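You operate a simulated robot arm through the tools that you are given. There is no shell and no other tool. Be economical: measure what you need, move in short steps, check, and stop when the job is done.

You run a simulated two-armed robot. Do the job below in one go: nothing can be reset, and whatever is moved stays where it is left.

JOB
Move the brown seal to the blue tray, shut the seal case and carry the tray to the wooden slats.
Fine: hold the case where it stands while you slide its lid; carry the tray in both hands.

It is judged by the outcome, as a careful person would: the job done as asked, and still so three seconds after it is handed in. It fails if anything else is knocked over, pushed out of place, dropped, spilled or broken. A push-on lid holds only when it is set on centred and level and pressed home; a screw cap is set on level and turned clockwise until tight.

ROBOT AND FRAMES
Two 7-joint arms with two-finger parallel grippers on one trunk, on a base that drives. Base frame: it is fixed to the floor where the robot stands at the start and does not move with it; the origin is under the middle of the robot, x ahead of it, y to its left, z up; the surface under the hand at the start is at about z = 86.2. Lengths are in cm, angles in degrees, forces in N, time in s.
The left shoulder is at the start at [7, 13.4, 117.6], the right one opposite. With the tool pointing down near the work surface each hand reaches from about 10 to 64 cm from the robot's upright axis, wherever it stands, measured 20 degrees to its own side. Places, roughly: blue tray [50, 20, 90]; lid of the seal case [50, -10, 90]; wooden slats [50, 140, 80]. Payload 1.57 kg a hand.
The tool frame of a hand sits at the grasp point between the pads (the TCP): z along the fingers, y along the line on which they close. The tips reach 3 cm beyond it. Largest opening 8 cm; finger width 1.7, thickness 1.2; the body of the gripper, 4 by 8.2 cm, starts 8 cm behind the TCP.
Orientation is that of the tool frame in the base frame, as a unit quaternion [x, y, z, w]. With the fingers straight down and closing along the base's y, the tool's x points along the base's -x, its y along +y and its z along -z.

CONTROLS
- The arms move only by the tool servo_tool. It takes "left_motion", "right_motion" or both (then of equal length, played together; a hand with none holds still); each is a list of rows, each an object of numbers (a shift or turn left out is 0, a gripper value left out holds the last): "tx", "ty", "tz": the shift along the tool's x, y, z in cm; "wx", "wy", "wz": the turn, a rotation vector about the tool's x, y, z in degrees; "gripper": the opening, from 0 (shut) to 1 (fully open). In form: [{"tx": .., "ty": .., "tz": .., "wx": .., "wy": .., "wz": .., "gripper": ..}, ...]. A call has 1 to 10 rows; each row is the pose to reach, as a shift and turn from the pose commanded when the call began, along the tool's axes at that moment. A row lasts 0.2 s, in which the tool goes at most 5 cm and 8.6 degrees; a call with a longer step from one row to the next is refused whole, and so is a gripper value outside its range. Where a pose cannot be reached the arm comes as near as it can. A force on the tool above 40 N (or 10 N above the force at the start of the call, whichever is more), or a blocked arm, ends the call early, and 0.2 s more pass. The fingers move at their own pace (about 15.3 cm/s each) and stop on an object; they squeeze with about 43 N. The grip force told is the motor's: it shows also when the fingers shut on nothing. Time passes only in rows, and 0.2 s behind the last, so rows that repeat a pose let the fingers close. The reply holds the time, the measured pose of the TCP, the force on the tool along the base axes, the opening and the grip force, in the units named above and with some noise, with the torque about the TCP (base axes, N m) and any sound that the robot's microphone picked up.
- Cameras (640 x 400 px; columns grow to the right, rows downward): "scene" is now at [12.83, -0.02, 138.67]; the picture's right is [0.01, -1.00, 0.00], its down [-0.74, -0.01, -0.68] and it looks along [0.68, 0.01, -0.74] (base axes); focal length 259 px, centre (320, 200). "left" rides on the left gripper at [7.2, 0.7, -12.2] in its tool frame; the picture's right is [-0.09, 1.00, 0.00], its down [-0.84, -0.08, -0.54] and it looks along [-0.54, -0.05, 0.84] (tool axes); focal length 238 px, centre (320, 200). "right" rides on the right gripper at [7.2, -0.7, -12.2] in its tool frame; the picture's right is [0.09, 1.00, 0.00], its down [-0.84, 0.08, -0.54] and it looks along [-0.54, 0.05, 0.84] (tool axes); focal length 238 px, centre (320, 200). There is no depth. A picture from a camera that has moved, and an enlarged one, comes with that camera's place and axes in the base frame and with its lens.
- snapshot(camera): a new picture of that camera. No time passes.
- raise_lower(by): slides the trunk up (or, below 0, down) by that many cm; the arms and the scene camera ride with it, the base frame stays. It gives what a move gives, with no picture.
- base_move(legs): drives the robot by 1 to 6 legs, each [ahead, left, turn to the left] in cm, cm and degrees, along the robot's own axes; the way and the turn of a leg run together, so that a leg with both is an arc; at most 150 cm and 180 degrees a leg. The arms and the cameras ride along, it lands a little off, and it stops where it bumps. It gives what a move gives.
- head_to(pan, tilt): turns the head with the scene camera to pan (to the left, within 86 degrees either way) and tilt (down, from -29 to 69), counted from straight ahead of the robot. It gives what a move gives.
- close_up(camera, box): a new picture of the part [left, top, right, bottom] of that camera's present view, enlarged. No time passes.
- close_job(): hands the job in; it is judged then, once.

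Work in short steps. Places have to be worked out from the pictures, the camera data and where the tool is seen: move nearer, look again, correct. Check each grasp and each placing, and mend what went wrong. You have 120 turns and 108 pictures in all, those below and enlarged ones among them. Open the grippers and draw the arms clear of the work before you hand the job in, unless the task says otherwise; then end with one line.

The tools are called after "Emit:" as name(argument=value, ...) on one line, values as JSON. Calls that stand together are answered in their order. servo_tool: Moves the arms, as the interface text tells. Its arguments: {"type":"object","properties":{"left_motion":{"type":"array","items":{"type":"object","properties":{"tx":{"type":"number"},"ty":{"type":"number"},"tz":{"type":"number"},"wx":{"type":"number"},"wy":{"type":"number"},"wz":{"type":"number"},"gripper":{"type":"number"}}}},"right_motion":{"type":"array","items":{"type":"object","properties":{"tx":{"type":"number"},"ty":{"type":"number"},"tz":{"type":"number"},"wx":{"type":"number"},"wy":{"type":"number"},"wz":{"type":"number"},"gripper":{"type":"number"}}}}},"required":[]} The other tools are called the same way: raise_lower (by) slides the trunk up or down; base_move (legs) drives the base; head_to (pan, tilt) turns the head that bears the scene camera; snapshot (camera) takes a picture; close_up (camera, box) takes an enlarged picture of a part of a camera's view; close_job () hands the job in.

At the start:

```text
time_s: 0.0
left_ee_pos: [49.55, 15.5, 110.23]
left_tool_rot: [-0.001, 1.0, 0.0, 0.0]
left_ft_force: [-0.6, -0.7, -0.3]
left_ft_torque: [0.0, 0.02, 0.0]
left_finger_gap: 7.99
left_grasp_force: 0.1
right_ee_pos: [39.09, -20.74, 112.75]
right_tool_rot: [0.0, 1.0, 0.0, 0.0]
right_ft_force: [0.0, 0.1, -1.1]
right_ft_torque: [0.02, 0.01, -0.02]
right_finger_gap: 8.02
right_grasp_force: 0.0
trunk travel left (down, up): [-75.0, 19.0]
robot x, y, heading: [0.23, -0.16, 0.0]
head pan, tilt: [0.6, 47.4]
```

scene: 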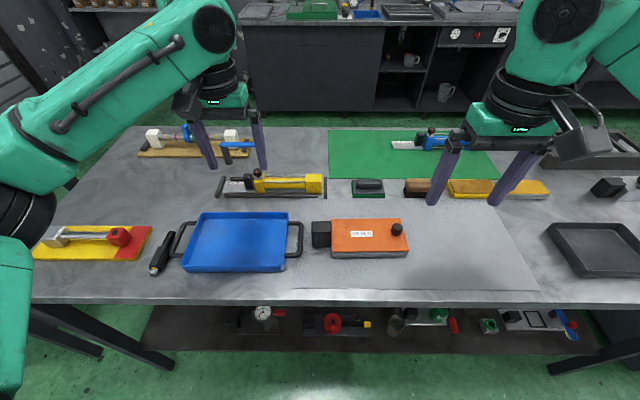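
right: 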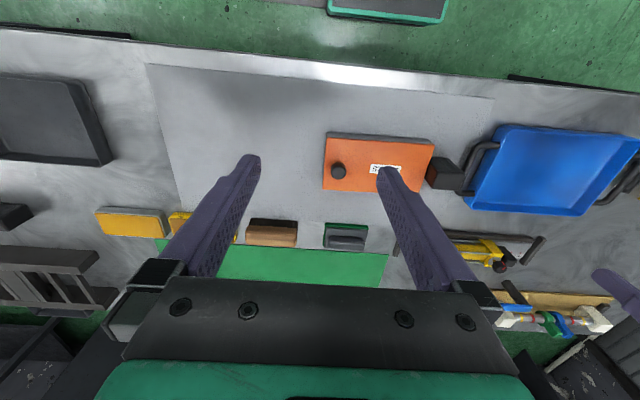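
left: 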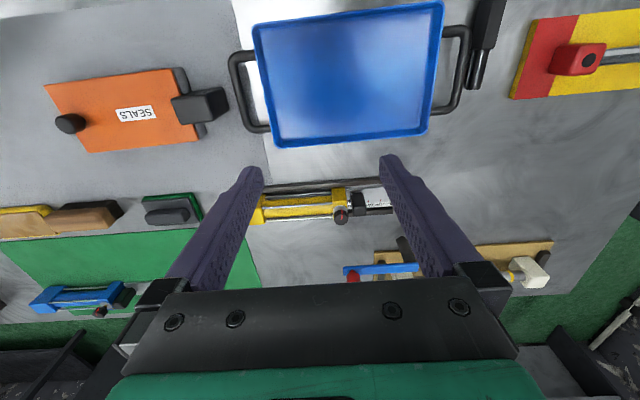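

I'll look closer at the seal case and its neighbours first.

Emit:
close_up(camera="scene", box=[290, 160, 450, 270])

Emit:
close_up(camera="scene", box=[140, 160, 350, 290])

Emit:
close_up(camera="right", box=[310, 110, 480, 260])

Emit:
close_up(camera="left", box=[0, 50, 260, 250])

```text
3.64 times, centred on (370, 215) of scene
camera zoom: at [12.83, -0.02, 138.67], right [0.01, -1.0, 0.0], down [-0.74, -0.01, -0.68], along [0.68, 0.01, -0.74], focal length 943 px, centre (138, 146)
```

zoom: 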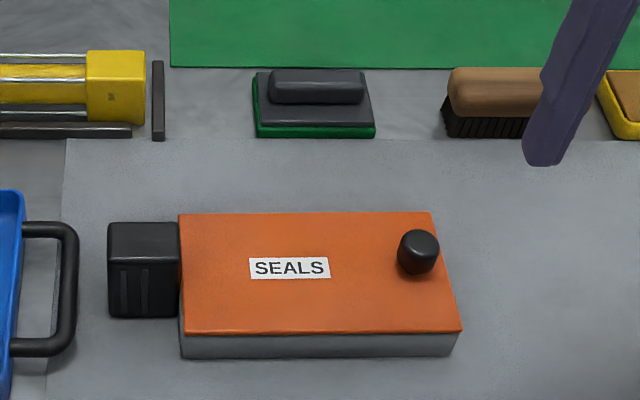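

```text
3.05 times, centred on (245, 225) of scene
camera zoom: at [12.83, -0.02, 138.67], right [0.01, -1.0, 0.0], down [-0.74, -0.01, -0.68], along [0.68, 0.01, -0.74], focal length 790 px, centre (549, 124)
```

zoom: 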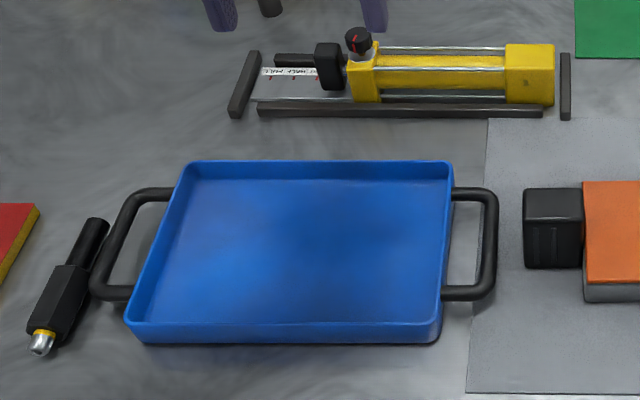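

```text
2.67 times, centred on (395, 185) of right
camera zoom: at [31.85, -21.26, 125.0], right [-0.09, 1.0, 0.0], down [0.84, 0.08, 0.54], along [0.54, 0.05, -0.84], focal length 636 px, centre (120, 240)
```

zoom: 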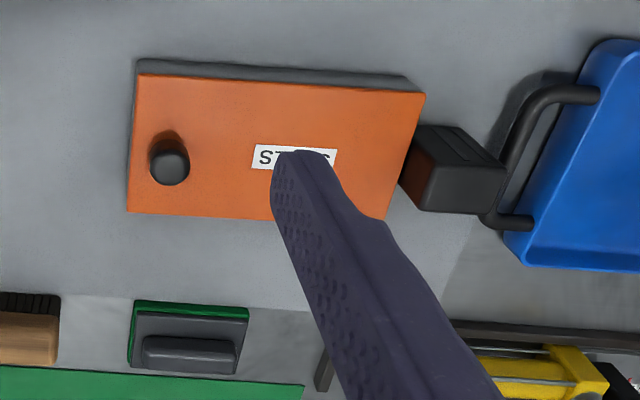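

```text
2.00 times, centred on (130, 150) of left
camera zoom: at [42.52, 16.02, 122.48], right [0.09, 1.0, 0.0], down [0.84, -0.08, 0.54], along [0.54, -0.05, -0.84], focal length 477 px, centre (700, 300)
```

zoom: 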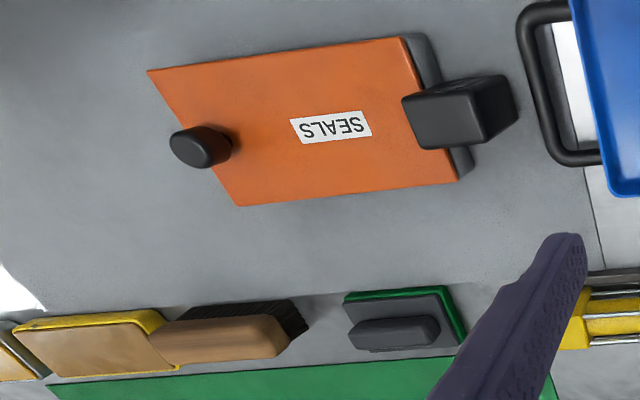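

The case has a black block on its left end (to hold) and a lid with a knob at about (47.7,-16.8,91.5). The block is at about (48,0.5,91). I'll turn the left hand to close along x and bring it above the block.

Emit:
servo_tool(left_motion=[{"tx": 0.2, "ty": -1.5, "wz": 8.5}, {"tx": 0.4, "ty": -3, "wz": 17}, {"tx": 0.6, "ty": -4.5, "wz": 25.5}, {"tx": 0.8, "ty": -6, "wz": 34}, {"tx": 1, "ty": -7.5, "tz": 1, "wz": 42.5}, {"tx": 1.2, "ty": -9, "tz": 2, "wz": 51}, {"tx": 1.4, "ty": -10.5, "tz": 3, "wz": 59.5}, {"tx": 1.6, "ty": -12, "tz": 4, "wz": 68}, {"tx": 1.8, "ty": -13.5, "tz": 5, "wz": 76.5}, {"tx": 1.8, "ty": -15, "tz": 6, "wz": 85}], right_motion=[{"tx": -1}, {"tx": -2}, {"tx": -3}, {"tx": -4}, {"tx": -5}, {"tx": -6}, {"tx": -7, "ty": 1}, {"tx": -8, "ty": 2}, {"tx": -8.5, "ty": 3, "tz": 2}, {"tx": -8.6, "ty": 4, "tz": 4}])

Emit:
servo_tool(left_motion=[{"wz": 5}, {"wz": 5}])

Emit:
snapshot(camera="left")

Emit:
snapshot(camera="right")

Emit:
snapshot(camera="scene")

```text
time_s: 2.2
left_ee_pos: [47.83, 0.41, 104.11]
left_tool_rot: [0.676, 0.737, 0.001, -0.001]
left_ft_force: [0.7, -0.1, -0.1]
left_ft_torque: [-0.01, 0.02, 0.0]
left_finger_gap: 7.99
left_grasp_force: 0.0
right_ee_pos: [47.54, -16.79, 108.77]
right_tool_rot: [0.0, 1.0, 0.0, 0.0]
right_ft_force: [0.0, -0.5, -0.2]
right_ft_torque: [0.02, 0.01, -0.02]
right_finger_gap: 8.03
right_grasp_force: 0.1
trunk travel left (down, up): [-75.0, 19.0]
robot x, y, heading: [0.23, -0.06, -0.1]
head pan, tilt: [0.6, 47.4]
```

```text
time_s: 2.8
left_ee_pos: [47.85, 0.46, 104.14]
left_tool_rot: [0.707, 0.708, 0.0, 0.0]
left_ft_force: [-0.4, 0.2, 0.1]
left_ft_torque: [0.01, 0.01, -0.03]
left_finger_gap: 7.98
left_grasp_force: 0.2
right_ee_pos: [47.54, -16.73, 108.73]
right_tool_rot: [0.0, 1.0, 0.0, 0.0]
right_ft_force: [0.0, -0.2, 0.1]
right_ft_torque: [0.04, 0.0, 0.02]
right_finger_gap: 7.98
right_grasp_force: 0.0
trunk travel left (down, up): [-75.0, 19.0]
robot x, y, heading: [0.12, 0.14, -0.1]
head pan, tilt: [0.6, 47.4]
```

```text
100 pictures are left
camera left: at [48.63, 7.61, 116.44], right [1.0, -0.09, 0.0], down [-0.08, -0.84, 0.54], along [-0.05, -0.54, -0.84], focal length 238 px, centre (320, 200)
```

left: 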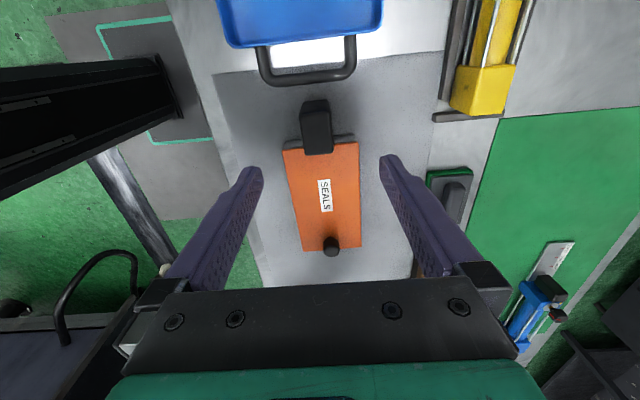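

```text
99 pictures are left
camera right: at [40.45, -17.33, 120.98], right [-0.09, 1.0, 0.0], down [0.84, 0.08, 0.54], along [0.54, 0.05, -0.84], focal length 238 px, centre (320, 200)
```

right: 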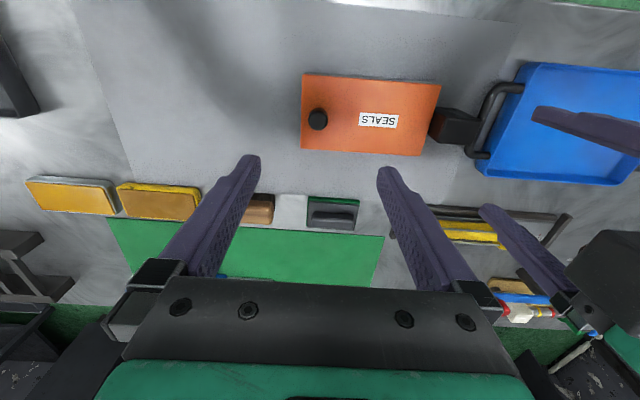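

```text
98 pictures are left
camera scene: at [12.85, -0.04, 138.67], right [0.01, -1.0, 0.0], down [-0.74, -0.01, -0.68], along [0.68, 0.01, -0.74], focal length 259 px, centre (320, 200)
```

scene: 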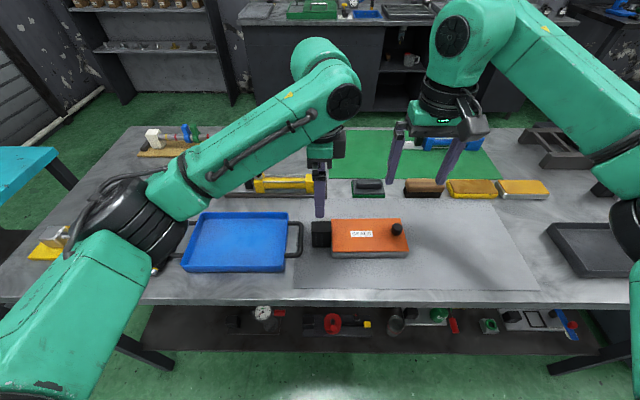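

Zooming in on block and knob to fix their positions.

Emit:
close_up(camera="left", box=[240, 60, 400, 160])

Emit:
close_up(camera="right", box=[280, 50, 500, 190])

Emit:
close_up(camera="scene", box=[270, 190, 430, 290])

```text
4.00 times, centred on (320, 110) of left
camera zoom: at [48.63, 7.61, 116.44], right [1.0, -0.09, 0.0], down [-0.08, -0.84, 0.54], along [-0.05, -0.54, -0.84], focal length 953 px, centre (320, 560)
```

zoom: 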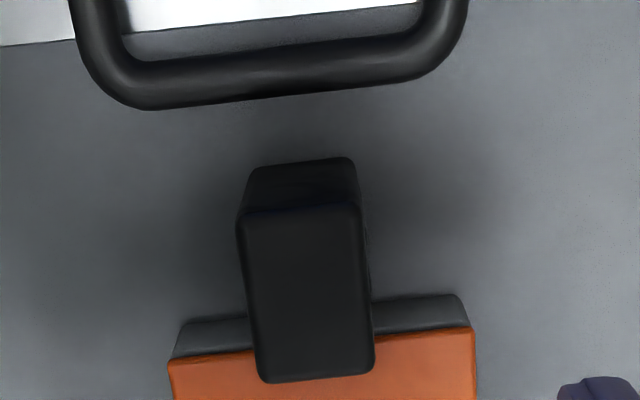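

```text
2.86 times, centred on (390, 120) of right
camera zoom: at [40.45, -17.33, 120.98], right [-0.09, 1.0, 0.0], down [0.84, 0.08, 0.54], along [0.54, 0.05, -0.84], focal length 681 px, centre (120, 429)
```

zoom: 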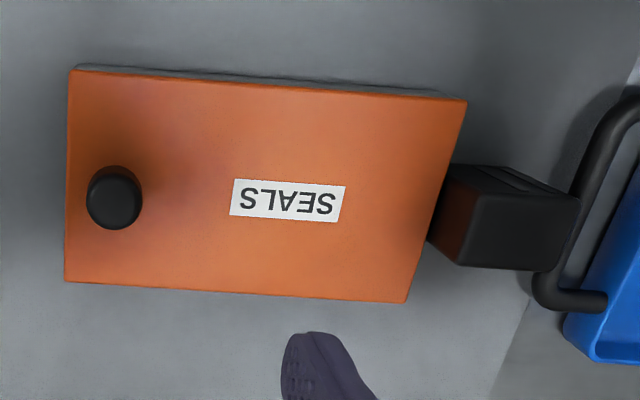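

```text
4.00 times, centred on (350, 240) of scene
camera zoom: at [12.85, -0.04, 138.67], right [0.01, -1.0, 0.0], down [-0.74, -0.01, -0.68], along [0.68, 0.01, -0.74], focal length 1037 px, centre (200, 40)
```

zoom: 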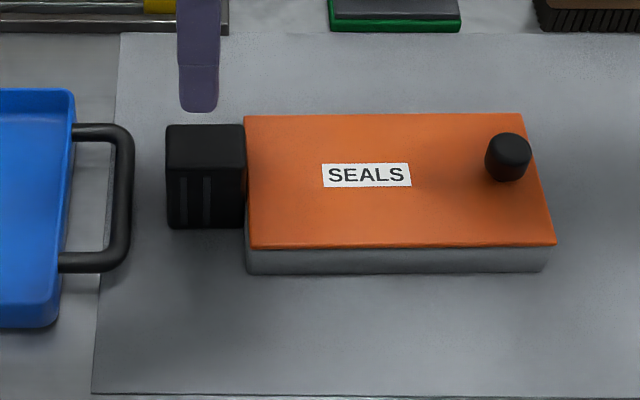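

Block: centre ≈(47.7,0.2), top z≈92.3, 3 cm wide in x. Lid top ≈89; knob ≈(48.2,-16.9), top ≈91. Lowering both hands around block and knob, open.

Emit:
servo_tool(left_motion=[{"tz": 2}, {"tz": 4}, {"tz": 6}, {"tz": 8, "tx": -0.1, "ty": -0.1}, {"tz": 9.5, "tx": -0.1, "ty": -0.1}, {"tz": 11, "tx": -0.1, "ty": -0.1}, {"tz": 12, "tx": -0.1, "ty": -0.1}, {"tz": 12.6, "tx": -0.1, "ty": -0.1}], right_motion=[{"tz": 2.5, "tx": -0.6, "ty": -0.2}, {"tz": 5, "tx": -0.6, "ty": -0.2}, {"tz": 7.5, "tx": -0.6, "ty": -0.2}, {"tz": 9, "tx": -0.6, "ty": -0.2}, {"tz": 10.5, "tx": -0.6, "ty": -0.2}, {"tz": 12, "tx": -0.6, "ty": -0.2}, {"tz": 13, "tx": -0.6, "ty": -0.2}, {"tz": 14, "tx": -0.6, "ty": -0.2}])

Emit:
snapshot(camera="left")

Emit:
snapshot(camera="right")

Emit:
close_up(camera="scene", box=[270, 170, 430, 270])

```text
time_s: 4.6
left_ee_pos: [47.81, 0.24, 91.47]
left_tool_rot: [0.707, 0.708, 0.0, 0.0]
left_ft_force: [0.5, 0.4, 0.0]
left_ft_torque: [0.0, 0.01, 0.01]
left_finger_gap: 8.01
left_grasp_force: 0.0
right_ee_pos: [48.34, -16.86, 94.56]
right_tool_rot: [0.0, 1.0, 0.001, 0.0]
right_ft_force: [-0.1, 0.6, -0.8]
right_ft_torque: [0.04, 0.0, -0.02]
right_finger_gap: 7.98
right_grasp_force: 0.1
trunk travel left (down, up): [-75.0, 19.0]
robot x, y, heading: [0.08, -0.04, 0.1]
head pan, tilt: [0.6, 47.4]
```

```text
94 pictures are left
camera left: at [48.54, 7.4, 103.77], right [1.0, -0.09, 0.0], down [-0.08, -0.84, 0.54], along [-0.05, -0.54, -0.84], focal length 238 px, centre (320, 200)
```

left: 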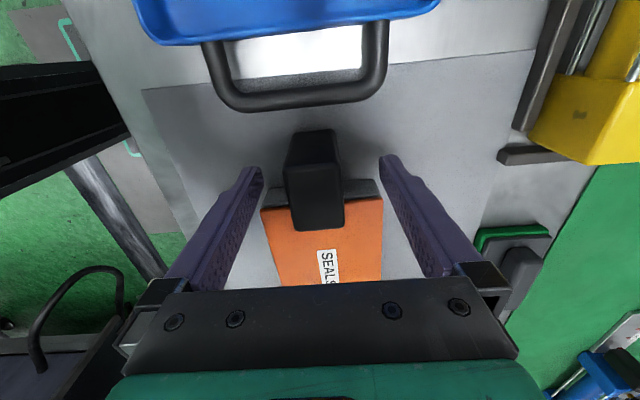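

```text
93 pictures are left
camera right: at [41.12, -17.48, 106.89], right [-0.09, 1.0, 0.0], down [0.84, 0.08, 0.54], along [0.54, 0.05, -0.84], focal length 238 px, centre (320, 200)
```

right: 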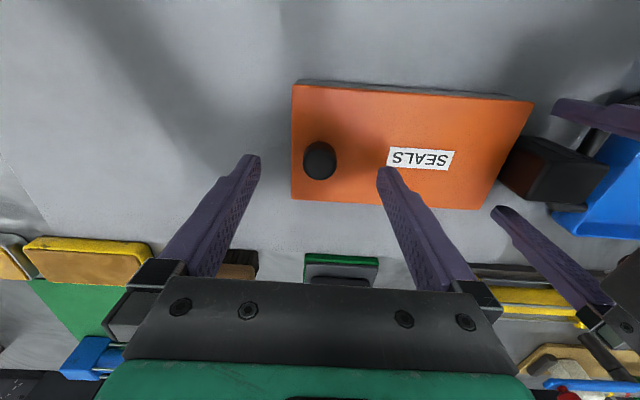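

```text
4.00 times, centred on (350, 220) of scene
camera zoom: at [12.85, -0.04, 138.67], right [0.01, -1.0, 0.0], down [-0.74, -0.01, -0.68], along [0.68, 0.01, -0.74], focal length 1037 px, centre (200, 120)
```

zoom: 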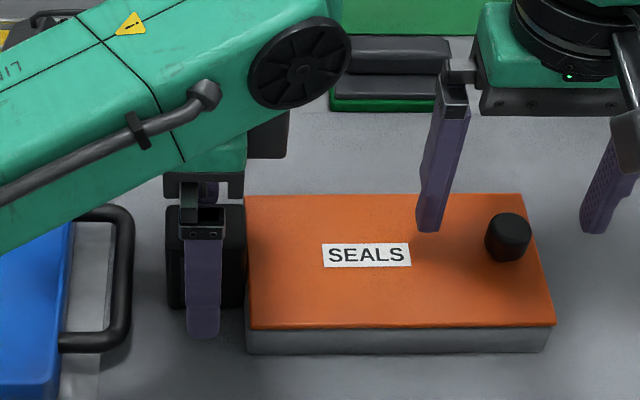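

Alignment looks good. Left closes on the block (small -x trim); right lowers the last 2 cm around the knob and closes.

Emit:
servo_tool(left_motion=[{"ty": -0.15}, {"ty": -0.15}, {"ty": -0.15, "gripper": 0.45}, {"ty": -0.15, "gripper": 0.3}, {"ty": -0.15, "gripper": 0.1}, {"ty": -0.15, "gripper": 0}, {"ty": -0.15}, {"ty": -0.15}], right_motion=[{"tx": 0.25, "tz": 0.7}, {"tx": 0.25, "tz": 1.4}, {"tx": 0.25, "tz": 2}, {"tx": 0.25, "tz": 2}, {"tx": 0.25, "tz": 2, "gripper": 0.4}, {"tx": 0.25, "tz": 2, "gripper": 0.2}, {"tx": 0.25, "tz": 2, "gripper": 0}, {"tx": 0.25, "tz": 2}])

Emit:
close_up(camera="scene", box=[270, 170, 430, 270])

```text
time_s: 6.4
left_ee_pos: [47.67, 0.31, 91.52]
left_tool_rot: [0.705, 0.709, 0.0, -0.001]
left_ft_force: [1.8, 6.6, 1.3]
left_ft_torque: [-0.67, -0.02, 0.37]
left_finger_gap: 3.17
left_grasp_force: 40.2
right_ee_pos: [47.99, -16.83, 92.74]
right_tool_rot: [0.002, 1.0, 0.001, 0.0]
right_ft_force: [-0.6, -7.9, 0.2]
right_ft_torque: [0.26, -0.06, -0.06]
right_finger_gap: 2.28
right_grasp_force: 35.3
trunk travel left (down, up): [-75.0, 19.0]
robot x, y, heading: [-0.2, 0.05, -0.2]
head pan, tilt: [0.6, 47.4]
```

```text
4.00 times, centred on (350, 220) of scene
camera zoom: at [12.84, -0.04, 138.67], right [0.01, -1.0, 0.0], down [-0.74, -0.01, -0.68], along [0.68, 0.01, -0.74], focal length 1037 px, centre (200, 120)
```

zoom: 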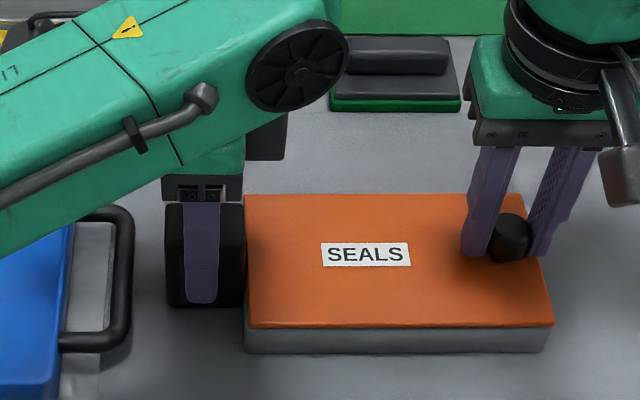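

Both are gripped. Now slide the lid toward -y in small steps, watching force.

Emit:
servo_tool(right_motion=[{"ty": -0.5}, {"ty": -1}, {"ty": -1.5}, {"ty": -2}, {"ty": -2.5}, {"ty": -3}, {"ty": -3}])

Emit:
close_up(camera="scene", box=[270, 170, 430, 270])

```text
time_s: 8.0
left_ee_pos: [47.57, 0.3, 91.61]
left_tool_rot: [0.706, 0.708, -0.001, 0.0]
left_ft_force: [3.0, -6.6, -2.9]
left_ft_torque: [0.15, 0.08, 0.46]
left_finger_gap: 3.16
left_grasp_force: 40.6
right_ee_pos: [47.93, -19.85, 92.64]
right_tool_rot: [0.002, 1.0, 0.001, 0.001]
right_ft_force: [2.8, 2.9, 16.1]
right_ft_torque: [0.47, 0.12, -0.03]
right_finger_gap: 2.28
right_grasp_force: 35.5
trunk travel left (down, up): [-75.0, 19.0]
robot x, y, heading: [-0.02, 0.1, 0.1]
head pan, tilt: [0.6, 47.4]
```

```text
4.00 times, centred on (350, 220) of scene
camera zoom: at [12.76, -0.01, 138.69], right [0.01, -1.0, 0.0], down [-0.74, -0.01, -0.68], along [0.68, 0.01, -0.74], focal length 1037 px, centre (200, 120)
```

zoom: 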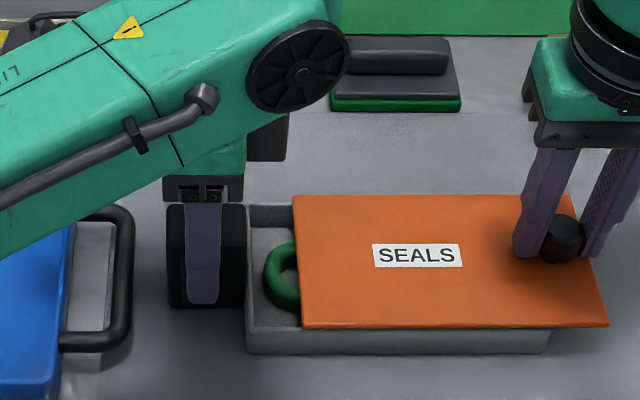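

Lid slides freely; a green ring shows. Continue opening, easing up slightly on the downward pressure.

Emit:
servo_tool(right_motion=[{"ty": -0.5, "tz": -0.1}, {"ty": -1, "tz": -0.1}, {"ty": -1.5, "tz": -0.1}, {"ty": -2, "tz": -0.1}, {"ty": -2.5, "tz": -0.1}, {"ty": -3, "tz": -0.1}, {"ty": -3.5, "tz": -0.1}, {"ty": -4, "tz": -0.1}, {"ty": -4, "tz": -0.1}])

Emit:
close_up(camera="scene", box=[290, 170, 450, 270])

```text
time_s: 10.0
left_ee_pos: [47.62, 0.32, 91.58]
left_tool_rot: [0.706, 0.708, 0.0, 0.001]
left_ft_force: [3.8, -4.9, -0.2]
left_ft_torque: [-0.11, -0.14, 0.75]
left_finger_gap: 3.16
left_grasp_force: 40.2
right_ee_pos: [47.87, -23.91, 92.7]
right_tool_rot: [0.001, 1.0, 0.0, -0.001]
right_ft_force: [-5.1, 4.4, 3.1]
right_ft_torque: [0.59, 0.25, 0.12]
right_finger_gap: 2.32
right_grasp_force: 35.5
trunk travel left (down, up): [-75.0, 19.0]
robot x, y, heading: [0.07, -0.18, -0.3]
head pan, tilt: [0.6, 47.4]
```

```text
4.00 times, centred on (370, 220) of scene
camera zoom: at [12.79, -0.02, 138.67], right [0.01, -1.0, 0.0], down [-0.74, -0.01, -0.68], along [0.68, 0.01, -0.74], focal length 1037 px, centre (120, 120)
```

zoom: 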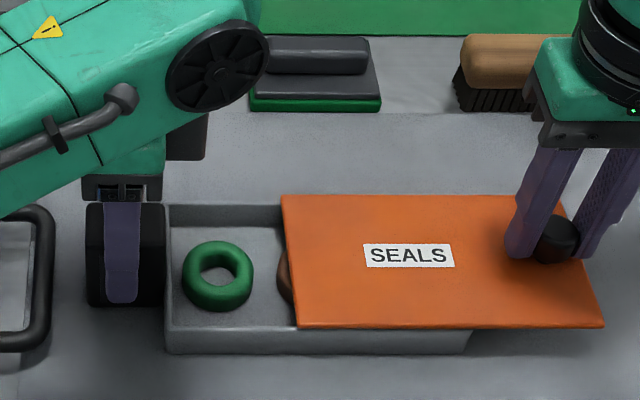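

The brown seal begins to show. Slide 4 more.

Emit:
servo_tool(right_motion=[{"ty": -0.5}, {"ty": -1}, {"ty": -1.5}, {"ty": -2}, {"ty": -2.5}, {"ty": -3}, {"ty": -3.5}, {"ty": -4}, {"ty": -4}])

Emit:
close_up(camera="scene", box=[290, 170, 450, 270])

```text
time_s: 12.0
left_ee_pos: [47.61, 0.27, 91.56]
left_tool_rot: [0.706, 0.708, 0.0, 0.001]
left_ft_force: [0.3, -4.2, 5.0]
left_ft_torque: [-1.33, -0.08, 0.1]
left_finger_gap: 3.16
left_grasp_force: 40.1
right_ee_pos: [47.96, -27.97, 92.82]
right_tool_rot: [0.0, 1.0, 0.0, 0.0]
right_ft_force: [-0.6, 3.9, -4.5]
right_ft_torque: [-0.43, 0.11, -0.02]
right_finger_gap: 2.27
right_grasp_force: 35.4
trunk travel left (down, up): [-75.0, 19.0]
robot x, y, heading: [-0.29, 0.33, -0.2]
head pan, tilt: [0.6, 47.4]
```

```text
4.00 times, centred on (370, 220) of scene
camera zoom: at [12.87, -0.03, 138.66], right [0.01, -1.0, 0.0], down [-0.74, -0.01, -0.68], along [0.68, 0.01, -0.74], focal length 1037 px, centre (120, 120)
```

zoom: 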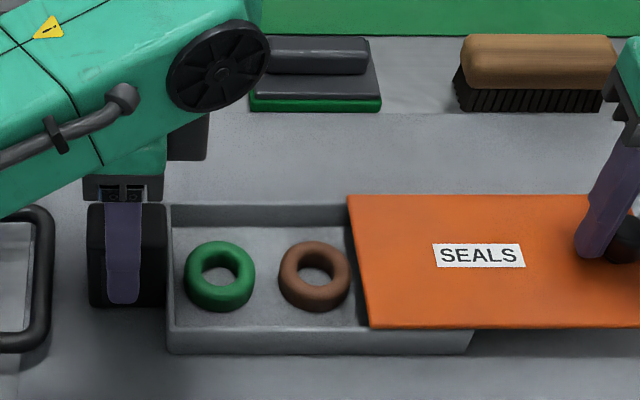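

The brown seal is fully exposed at about (47.2,-10.9). The right hand keeps holding the knob; the left releases the block and rises.

Emit:
servo_tool(left_motion=[{"gripper": 0.5}, {"gripper": 0.75}, {"gripper": 0.75}, {"tz": -3}, {"tz": -6}, {"tz": -9}, {"tz": -12, "tx": -2}, {"tz": -12, "tx": -5}, {"tz": -12, "tx": -8}, {"tz": -12, "tx": -11}])

Emit:
snapshot(camera="left")

Emit:
close_up(camera="scene", box=[290, 170, 450, 270])

```text
time_s: 14.2
left_ee_pos: [47.68, -10.95, 103.79]
left_tool_rot: [0.707, 0.708, 0.0, -0.001]
left_ft_force: [-0.2, 0.1, 0.1]
left_ft_torque: [0.02, 0.02, -0.01]
left_finger_gap: 5.98
left_grasp_force: 0.0
right_ee_pos: [47.94, -28.08, 92.85]
right_tool_rot: [0.0, 1.0, 0.001, 0.0]
right_ft_force: [0.3, 1.0, -0.4]
right_ft_torque: [-0.58, -0.01, 0.03]
right_finger_gap: 2.27
right_grasp_force: 34.9
trunk travel left (down, up): [-75.0, 19.0]
robot x, y, heading: [-0.09, -0.14, -0.1]
head pan, tilt: [0.6, 47.4]
```

```text
87 pictures are left
camera left: at [48.46, -3.85, 116.05], right [1.0, -0.09, 0.0], down [-0.08, -0.84, 0.54], along [-0.05, -0.54, -0.84], focal length 238 px, centre (320, 200)
```

left: 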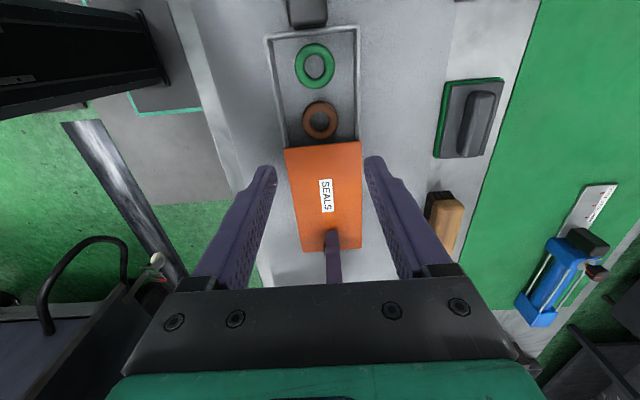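

```text
4.00 times, centred on (370, 220) of scene
camera zoom: at [12.83, -0.24, 138.67], right [0.01, -1.0, 0.0], down [-0.74, -0.01, -0.68], along [0.68, 0.01, -0.74], focal length 1037 px, centre (120, 120)
```

zoom: 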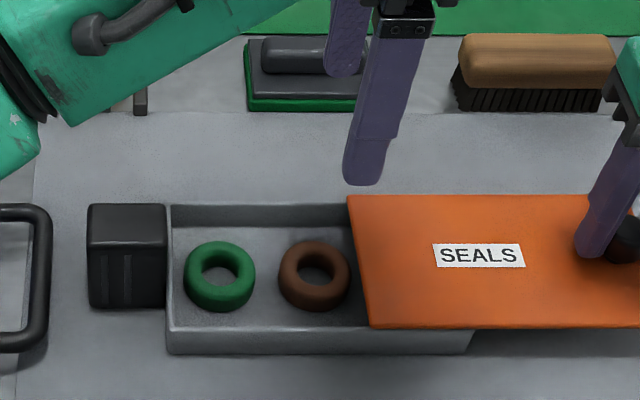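

Ring centre ≈(47.7,-10.95), box inner width about 8.5 in x. I narrow the gap to ~5.1 and descend halfway to check.

Emit:
servo_tool(left_motion=[{"gripper": 0.64, "tz": 2}, {"tz": 4}, {"tz": 6}, {"tz": 8}, {"tz": 9.5}, {"tz": 10.5}, {"tz": 10.5}])

Emit:
snapshot(camera="left")

Emit:
close_up(camera="scene", box=[290, 170, 450, 270])

```text
time_s: 15.8
left_ee_pos: [47.61, -10.7, 92.97]
left_tool_rot: [0.707, 0.708, 0.0, 0.0]
left_ft_force: [-1.2, -0.1, 0.7]
left_ft_torque: [-0.01, 0.01, 0.04]
left_finger_gap: 5.12
left_grasp_force: 0.1
right_ee_pos: [48.0, -27.91, 92.85]
right_tool_rot: [0.0, 1.0, 0.001, 0.0]
right_ft_force: [-0.6, 0.2, 0.9]
right_ft_torque: [-0.53, 0.01, -0.06]
right_finger_gap: 2.28
right_grasp_force: 35.3
trunk travel left (down, up): [-75.0, 19.0]
robot x, y, heading: [0.14, 0.09, 0.2]
head pan, tilt: [0.6, 47.4]
```

```text
85 pictures are left
camera left: at [48.39, -3.56, 105.26], right [1.0, -0.09, 0.0], down [-0.08, -0.84, 0.54], along [-0.05, -0.54, -0.84], focal length 238 px, centre (320, 200)
```

left: 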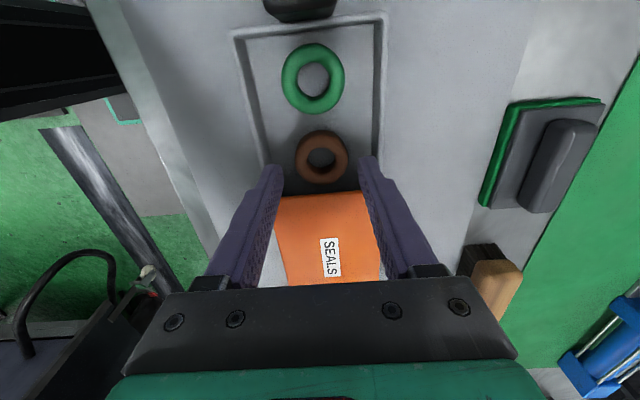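

```text
4.00 times, centred on (370, 220) of scene
camera zoom: at [12.88, -0.04, 138.66], right [0.01, -1.0, 0.0], down [-0.74, -0.01, -0.68], along [0.68, 0.01, -0.74], focal length 1037 px, centre (120, 120)
```

zoom: 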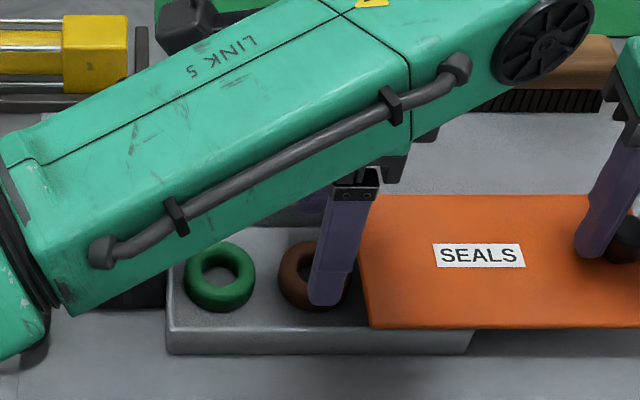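

Centred over the seal within ~0.2 cm. Lower the tips beside it (0.15 trim in +x), watching force.

Emit:
servo_tool(left_motion=[{"ty": 0.12, "tz": 0.6}, {"ty": 0.12, "tz": 1.2}, {"ty": 0.12, "tz": 1.8}, {"ty": 0.12, "tz": 2.2}, {"ty": 0.12, "tz": 2.6}, {"ty": 0.12, "tz": 2.6}])

Emit:
snapshot(camera="left")

```text
time_s: 17.2
left_ee_pos: [47.77, -10.81, 90.57]
left_tool_rot: [0.707, 0.708, 0.0, 0.0]
left_ft_force: [-0.3, -0.4, -0.5]
left_ft_torque: [-0.01, -0.01, -0.01]
left_finger_gap: 5.11
left_grasp_force: 0.0
right_ee_pos: [47.97, -27.92, 92.73]
right_tool_rot: [0.0, 1.0, -0.001, 0.0]
right_ft_force: [1.0, -0.9, -0.1]
right_ft_torque: [-0.46, -0.02, -0.01]
right_finger_gap: 2.27
right_grasp_force: 35.2
trunk travel left (down, up): [-75.0, 19.0]
robot x, y, heading: [-0.29, -0.04, -0.0]
head pan, tilt: [0.6, 47.4]
```

```text
83 pictures are left
camera left: at [48.46, -3.64, 102.79], right [1.0, -0.09, 0.0], down [-0.08, -0.84, 0.54], along [-0.05, -0.54, -0.84], focal length 238 px, centre (320, 200)
```

left: 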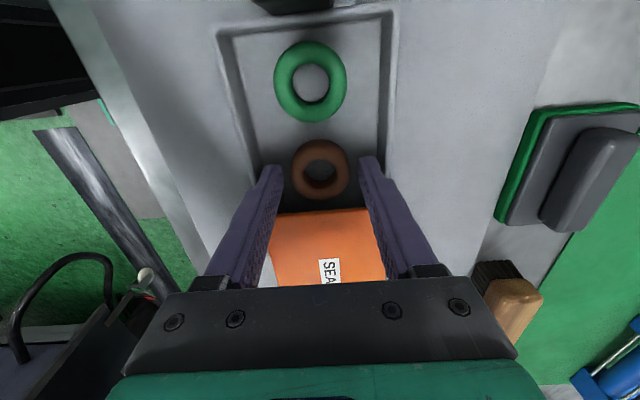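

Fingers are inside the box either side of the seal, no contact. Lower 0.3 more and close.

Emit:
servo_tool(left_motion=[{"tz": 0.3}, {"tz": 0.3, "gripper": 0.5}, {"tz": 0.3, "gripper": 0.3}, {"tz": 0.3, "gripper": 0.2}, {"tz": 0.3, "gripper": 0.0}, {"tz": 0.3}])

Emit:
servo_tool(left_motion=[{"tz": -0.5}, {"tz": -1}, {"tz": -2}, {"tz": -4}, {"tz": -6}, {"tz": -8}])

Emit:
snapshot(camera="left")

```text
time_s: 18.6
left_ee_pos: [47.72, -10.75, 90.16]
left_tool_rot: [0.707, 0.707, -0.001, 0.0]
left_ft_force: [0.4, -0.6, 1.5]
left_ft_torque: [0.02, -0.01, 0.02]
left_finger_gap: 3.98
left_grasp_force: 43.5
right_ee_pos: [47.94, -28.03, 92.8]
right_tool_rot: [0.0, 1.0, -0.001, 0.0]
right_ft_force: [-0.6, -0.5, -0.5]
right_ft_torque: [-0.49, 0.0, -0.01]
right_finger_gap: 2.28
right_grasp_force: 35.7
trunk travel left (down, up): [-75.0, 19.0]
robot x, y, heading: [-0.12, -0.24, 0.1]
head pan, tilt: [0.6, 47.4]
```

```text
time_s: 20.0
left_ee_pos: [47.57, -10.9, 98.31]
left_tool_rot: [0.707, 0.707, 0.0, 0.0]
left_ft_force: [-1.0, -0.4, -0.2]
left_ft_torque: [0.02, 0.04, 0.0]
left_finger_gap: 0.0
left_grasp_force: 20.7
right_ee_pos: [47.89, -28.02, 92.9]
right_tool_rot: [0.0, 1.0, 0.0, 0.0]
right_ft_force: [-0.3, 0.4, -0.2]
right_ft_torque: [-0.48, 0.0, 0.01]
right_finger_gap: 2.29
right_grasp_force: 35.3
trunk travel left (down, up): [-75.0, 19.0]
robot x, y, heading: [0.16, 0.03, 0.0]
head pan, tilt: [0.6, 47.4]
```

```text
82 pictures are left
camera left: at [48.27, -3.76, 110.56], right [1.0, -0.09, 0.0], down [-0.08, -0.84, 0.54], along [-0.05, -0.54, -0.84], focal length 238 px, centre (320, 200)
```

left: 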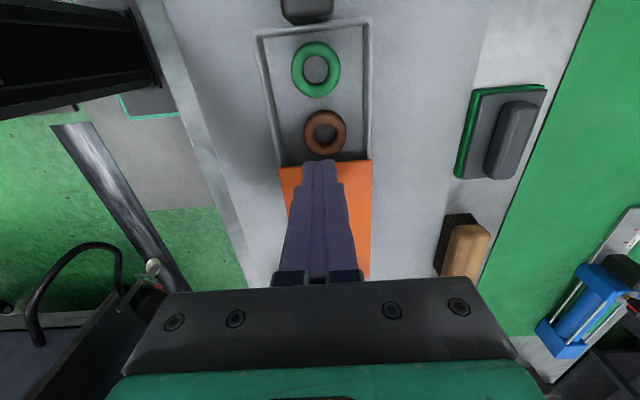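

The seal slipped out: I gripped above its widest part. Reopen, descend lower until the tips nearly touch the floor (seal now ≈(48.05,-10.9)).

Emit:
servo_tool(left_motion=[{"gripper": 0.64}, {"gripper": 0.64}, {"ty": 0.3, "tz": 2}, {"ty": 0.3, "tz": 4}, {"ty": 0.3, "tz": 6}, {"ty": 0.3, "tz": 7}, {"ty": 0.3, "tz": 7.7}, {"ty": 0.3, "tz": 8.2}, {"ty": 0.3, "tz": 8.2}])

Emit:
servo_tool(left_motion=[{"tz": 0.15}, {"tz": 0.3}, {"tz": 0.45}, {"tz": 0.6}, {"tz": 0.6}])

Emit:
snapshot(camera="left")

```text
time_s: 22.0
left_ee_pos: [47.92, -10.72, 90.13]
left_tool_rot: [0.707, 0.708, 0.0, 0.0]
left_ft_force: [0.0, 0.0, 0.5]
left_ft_torque: [0.01, 0.0, 0.0]
left_finger_gap: 5.14
left_grasp_force: 0.0
right_ee_pos: [47.92, -27.98, 92.75]
right_tool_rot: [0.0, 1.0, 0.0, 0.001]
right_ft_force: [-0.3, -0.3, -0.2]
right_ft_torque: [-0.43, 0.04, -0.05]
right_finger_gap: 2.31
right_grasp_force: 35.5
trunk travel left (down, up): [-75.0, 19.0]
robot x, y, heading: [0.01, 0.24, 0.1]
head pan, tilt: [0.6, 47.4]
```

```text
time_s: 23.2
left_ee_pos: [48.11, -10.8, 89.62]
left_tool_rot: [0.707, 0.707, 0.0, 0.002]
left_ft_force: [1.4, 4.7, 24.9]
left_ft_torque: [0.07, 0.62, -0.37]
left_finger_gap: 5.13
left_grasp_force: 0.2
right_ee_pos: [47.87, -27.93, 92.9]
right_tool_rot: [0.0, 1.0, -0.001, 0.0]
right_ft_force: [0.9, -2.9, -10.9]
right_ft_torque: [-0.54, -0.47, -0.12]
right_finger_gap: 2.29
right_grasp_force: 35.7
trunk travel left (down, up): [-75.0, 19.0]
robot x, y, heading: [0.12, 0.13, -0.2]
head pan, tilt: [0.6, 47.4]
```

```text
81 pictures are left
camera left: at [48.69, -3.52, 101.88], right [1.0, -0.09, 0.0], down [-0.08, -0.84, 0.54], along [-0.05, -0.54, -0.84], focal length 238 px, centre (320, 200)
```

left: 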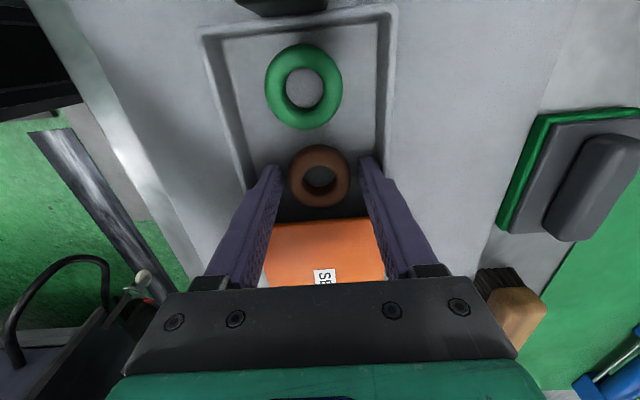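

The tips reached the floor (25 N). Ease up 0.25 and close there.

Emit:
servo_tool(left_motion=[{"tz": -0.25}, {"tz": -0.25}, {"tz": -0.25, "gripper": 0.55}, {"tz": -0.25, "gripper": 0.45}, {"tz": -0.25, "gripper": 0.3}, {"tz": -0.25, "gripper": 0.3}])

Emit:
snapshot(camera="left")

```text
time_s: 24.6
left_ee_pos: [47.93, -10.73, 89.7]
left_tool_rot: [0.707, 0.707, 0.0, -0.001]
left_ft_force: [0.0, -0.6, 1.9]
left_ft_torque: [-0.03, -0.06, 0.0]
left_finger_gap: 3.93
left_grasp_force: 42.7
right_ee_pos: [47.96, -27.79, 92.9]
right_tool_rot: [0.0, 1.0, 0.0, 0.0]
right_ft_force: [-0.3, 1.0, -1.2]
right_ft_torque: [-0.49, 0.09, -0.01]
right_finger_gap: 2.28
right_grasp_force: 35.0
trunk travel left (down, up): [-75.0, 19.0]
robot x, y, heading: [0.38, -0.02, 0.0]
head pan, tilt: [0.6, 47.4]
```

```text
80 pictures are left
camera left: at [48.73, -3.48, 101.89], right [1.0, -0.09, 0.0], down [-0.07, -0.84, 0.54], along [-0.05, -0.54, -0.84], focal length 238 px, centre (320, 200)
```

left: 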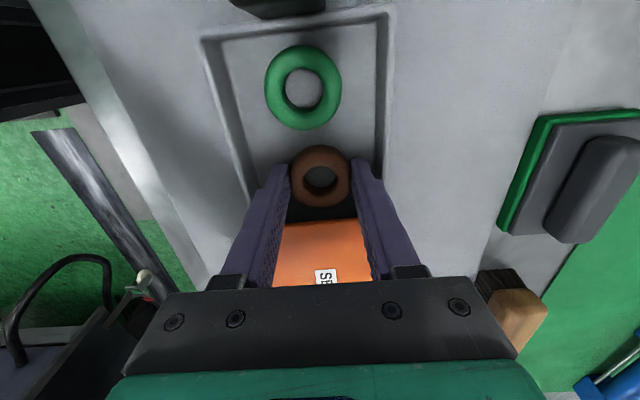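

Held at 3.93 gap. Lift slowly and check.

Emit:
servo_tool(left_motion=[{"tz": -0.3}, {"tz": -0.7}, {"tz": -1.2}, {"tz": -2}, {"tz": -3}, {"tz": -4}, {"tz": -5}, {"tz": -6}, {"tz": -7.5}, {"tz": -9}])

Emit:
snapshot(camera="left")

Emit:
snapshot(camera="scene")

```text
time_s: 26.8
left_ee_pos: [48.04, -10.82, 98.66]
left_tool_rot: [0.706, 0.708, -0.001, 0.0]
left_ft_force: [-0.3, 0.1, -0.2]
left_ft_torque: [0.0, 0.02, 0.02]
left_finger_gap: 3.96
left_grasp_force: 42.5
right_ee_pos: [48.11, -27.93, 92.9]
right_tool_rot: [0.0, 1.0, 0.0, 0.001]
right_ft_force: [0.2, -0.7, -0.5]
right_ft_torque: [-0.44, 0.02, 0.02]
right_finger_gap: 2.28
right_grasp_force: 35.0
trunk travel left (down, up): [-75.0, 19.0]
robot x, y, heading: [-0.29, 0.08, -0.0]
head pan, tilt: [0.6, 47.4]
```

```text
79 pictures are left
camera left: at [48.82, -3.69, 110.89], right [1.0, -0.09, 0.0], down [-0.08, -0.84, 0.54], along [-0.05, -0.54, -0.84], focal length 238 px, centre (320, 200)
```

left: 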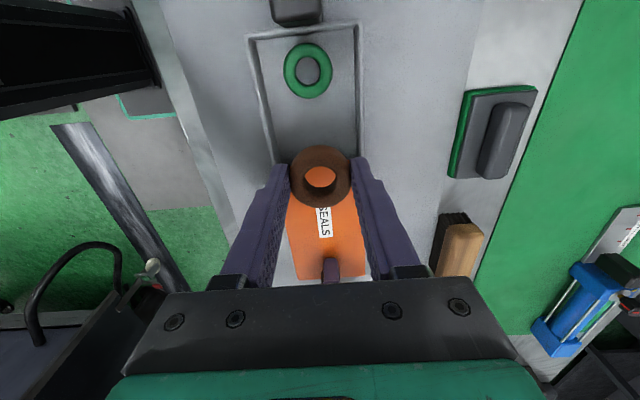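

```text
78 pictures are left
camera scene: at [12.86, -0.06, 138.66], right [0.01, -1.0, 0.0], down [-0.74, -0.01, -0.68], along [0.68, 0.01, -0.74], focal length 259 px, centre (320, 200)
```

scene: 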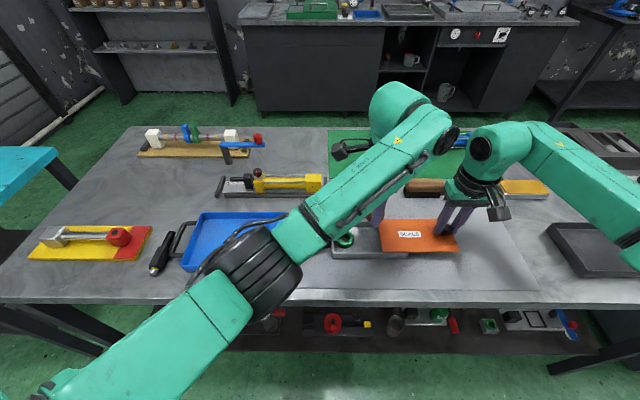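

The seal is firmly held. Carry it over the tray centre (~(47,19.8)) at safe height.

Emit:
servo_tool(left_motion=[{"tx": 1.5, "tz": -1.5}, {"tx": 4.5, "tz": -2.5}, {"tx": 8, "tz": -2.5}, {"tx": 12, "ty": -0.3, "tz": -2.5}, {"tx": 16, "ty": -0.6, "tz": -2.5}, {"tx": 20, "ty": -0.8, "tz": -2.5}, {"tx": 24, "ty": -1, "tz": -2.5}, {"tx": 27, "ty": -1, "tz": -2.5}, {"tx": 29.5, "ty": -1, "tz": -2.5}, {"tx": 30.6, "ty": -1, "tz": -2.5}])

Emit:
snapshot(camera="left")

Emit:
snapshot(camera="scene")

```text
time_s: 29.0
left_ee_pos: [47.07, 19.9, 101.17]
left_tool_rot: [0.706, 0.708, 0.0, 0.0]
left_ft_force: [-1.3, -0.1, -0.6]
left_ft_torque: [-0.02, 0.0, 0.03]
left_finger_gap: 3.93
left_grasp_force: 43.5
right_ee_pos: [47.92, -27.87, 92.91]
right_tool_rot: [0.001, 1.0, 0.001, -0.001]
right_ft_force: [-0.6, 0.3, 0.5]
right_ft_torque: [-0.41, -0.02, 0.03]
right_finger_gap: 2.28
right_grasp_force: 35.3
trunk travel left (down, up): [-75.0, 19.0]
robot x, y, heading: [-0.11, 0.1, -0.0]
head pan, tilt: [0.6, 47.4]
```

```text
77 pictures are left
camera left: at [47.93, 27.07, 113.34], right [1.0, -0.09, 0.0], down [-0.08, -0.84, 0.54], along [-0.05, -0.54, -0.84], focal length 238 px, centre (320, 200)
```

left: 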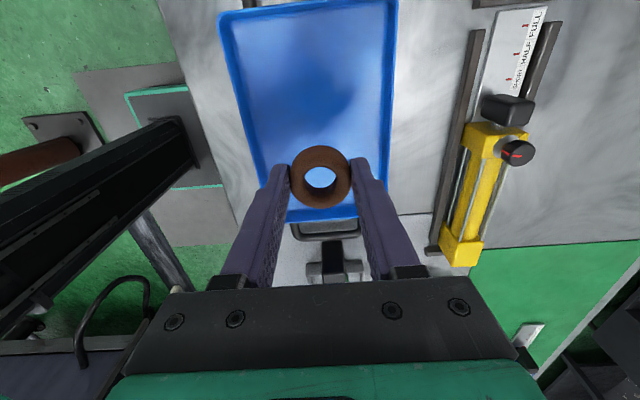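

```text
76 pictures are left
camera scene: at [12.86, 0.01, 138.66], right [0.01, -1.0, 0.0], down [-0.74, -0.01, -0.68], along [0.68, 0.01, -0.74], focal length 259 px, centre (320, 200)
```

scene: 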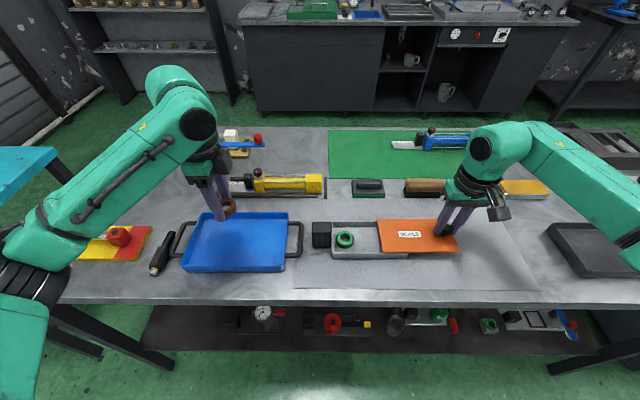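

Over tray centre. Lower to just above the tray floor.

Emit:
servo_tool(left_motion=[{"tz": 2}, {"tz": 4}, {"tz": 6}, {"tz": 8}, {"tz": 9.5}, {"tz": 10.4}, {"tz": 10.8}, {"tz": 10.8}])

Emit:
servo_tool(left_motion=[{"tz": 0.15}, {"tz": 0.3}, {"tz": 0.45}, {"tz": 0.6}, {"tz": 0.6}])

```text
time_s: 30.8
left_ee_pos: [47.17, 19.81, 90.31]
left_tool_rot: [0.706, 0.708, -0.001, -0.001]
left_ft_force: [-0.7, -0.3, -0.7]
left_ft_torque: [0.02, 0.0, -0.02]
left_finger_gap: 3.96
left_grasp_force: 43.1
right_ee_pos: [47.98, -27.88, 92.86]
right_tool_rot: [0.0, 1.0, -0.001, -0.001]
right_ft_force: [-0.3, 0.3, 0.4]
right_ft_torque: [-0.43, -0.01, 0.01]
right_finger_gap: 2.29
right_grasp_force: 35.3
trunk travel left (down, up): [-75.0, 19.0]
robot x, y, heading: [0.16, 0.11, 0.2]
head pan, tilt: [0.6, 47.4]
```

```text
time_s: 32.0
left_ee_pos: [47.0, 19.87, 89.76]
left_tool_rot: [0.707, 0.708, 0.0, -0.001]
left_ft_force: [0.3, -0.7, 0.5]
left_ft_torque: [-0.01, 0.03, -0.01]
left_finger_gap: 3.94
left_grasp_force: 43.1
right_ee_pos: [47.95, -27.94, 92.93]
right_tool_rot: [0.0, 1.0, 0.0, 0.0]
right_ft_force: [-0.6, -1.0, -0.2]
right_ft_torque: [-0.51, 0.01, -0.05]
right_finger_gap: 2.3
right_grasp_force: 34.8
trunk travel left (down, up): [-75.0, 19.0]
robot x, y, heading: [-0.29, 0.06, -0.3]
head pan, tilt: [0.6, 47.4]
```

No contact at 89.76; go 0.2 lower, then release gently and rise.

Emit:
servo_tool(left_motion=[{"tz": 0.1}, {"tz": 0.2}, {"tz": 0.2}, {"tz": 0.2, "gripper": 0.55}, {"tz": 0.2, "gripper": 0.65}, {"tz": 0.2, "gripper": 0.75}, {"tz": 0.2}, {"tz": -1}, {"tz": -4}, {"tz": -8}])

Emit:
servo_tool(left_motion=[{"tz": -2, "tx": -2}, {"tz": -3.5, "tx": -5}, {"tz": -3.5, "tx": -8}, {"tz": -3.5, "tx": -11}, {"tz": -3.5, "tx": -14}, {"tz": -3.5, "tx": -17, "ty": 0.5}, {"tz": -3.5, "tx": -19.6, "ty": 0.5}, {"tz": -3.5, "tx": -19.6, "ty": 0.5}])

Emit:
snapshot(camera="left")

Emit:
snapshot(camera="scene")

```text
time_s: 34.2
left_ee_pos: [47.13, 19.88, 97.72]
left_tool_rot: [0.707, 0.707, 0.0, -0.001]
left_ft_force: [0.2, 0.0, -0.8]
left_ft_torque: [0.03, -0.02, 0.03]
left_finger_gap: 6.01
left_grasp_force: 0.1
right_ee_pos: [48.01, -27.86, 92.89]
right_tool_rot: [-0.001, 1.0, -0.001, 0.0]
right_ft_force: [-1.3, -0.5, 0.1]
right_ft_torque: [-0.41, 0.01, 0.0]
right_finger_gap: 2.29
right_grasp_force: 35.2
trunk travel left (down, up): [-75.0, 19.0]
robot x, y, heading: [-0.39, -0.14, -0.0]
head pan, tilt: [0.6, 47.4]
```

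```text
time_s: 36.0
left_ee_pos: [47.41, 0.32, 101.22]
left_tool_rot: [0.706, 0.708, 0.0, 0.001]
left_ft_force: [1.2, 0.3, 0.2]
left_ft_torque: [-0.04, -0.01, 0.02]
left_finger_gap: 6.01
left_grasp_force: 0.0
right_ee_pos: [48.0, -27.95, 92.84]
right_tool_rot: [0.0, 1.0, 0.0, 0.0]
right_ft_force: [-0.3, 0.1, -0.1]
right_ft_torque: [-0.4, -0.03, 0.0]
right_finger_gap: 2.3
right_grasp_force: 34.9
trunk travel left (down, up): [-75.0, 19.0]
robot x, y, heading: [0.02, 0.1, -0.0]
head pan, tilt: [0.6, 47.4]
```

```text
75 pictures are left
camera left: at [48.21, 7.53, 113.5], right [1.0, -0.09, 0.0], down [-0.08, -0.84, 0.54], along [-0.05, -0.54, -0.84], focal length 238 px, centre (320, 200)
```

left: 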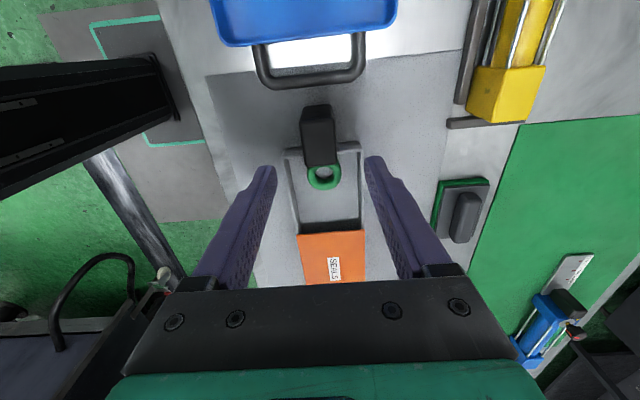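

```text
74 pictures are left
camera scene: at [12.87, 0.03, 138.66], right [0.01, -1.0, 0.0], down [-0.74, -0.01, -0.68], along [0.68, 0.01, -0.74], focal length 259 px, centre (320, 200)
```

scene: 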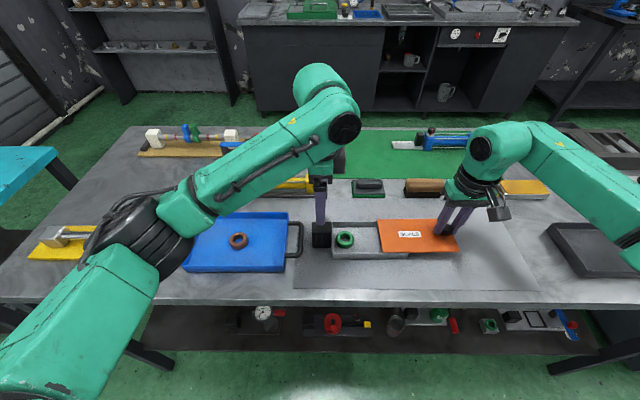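

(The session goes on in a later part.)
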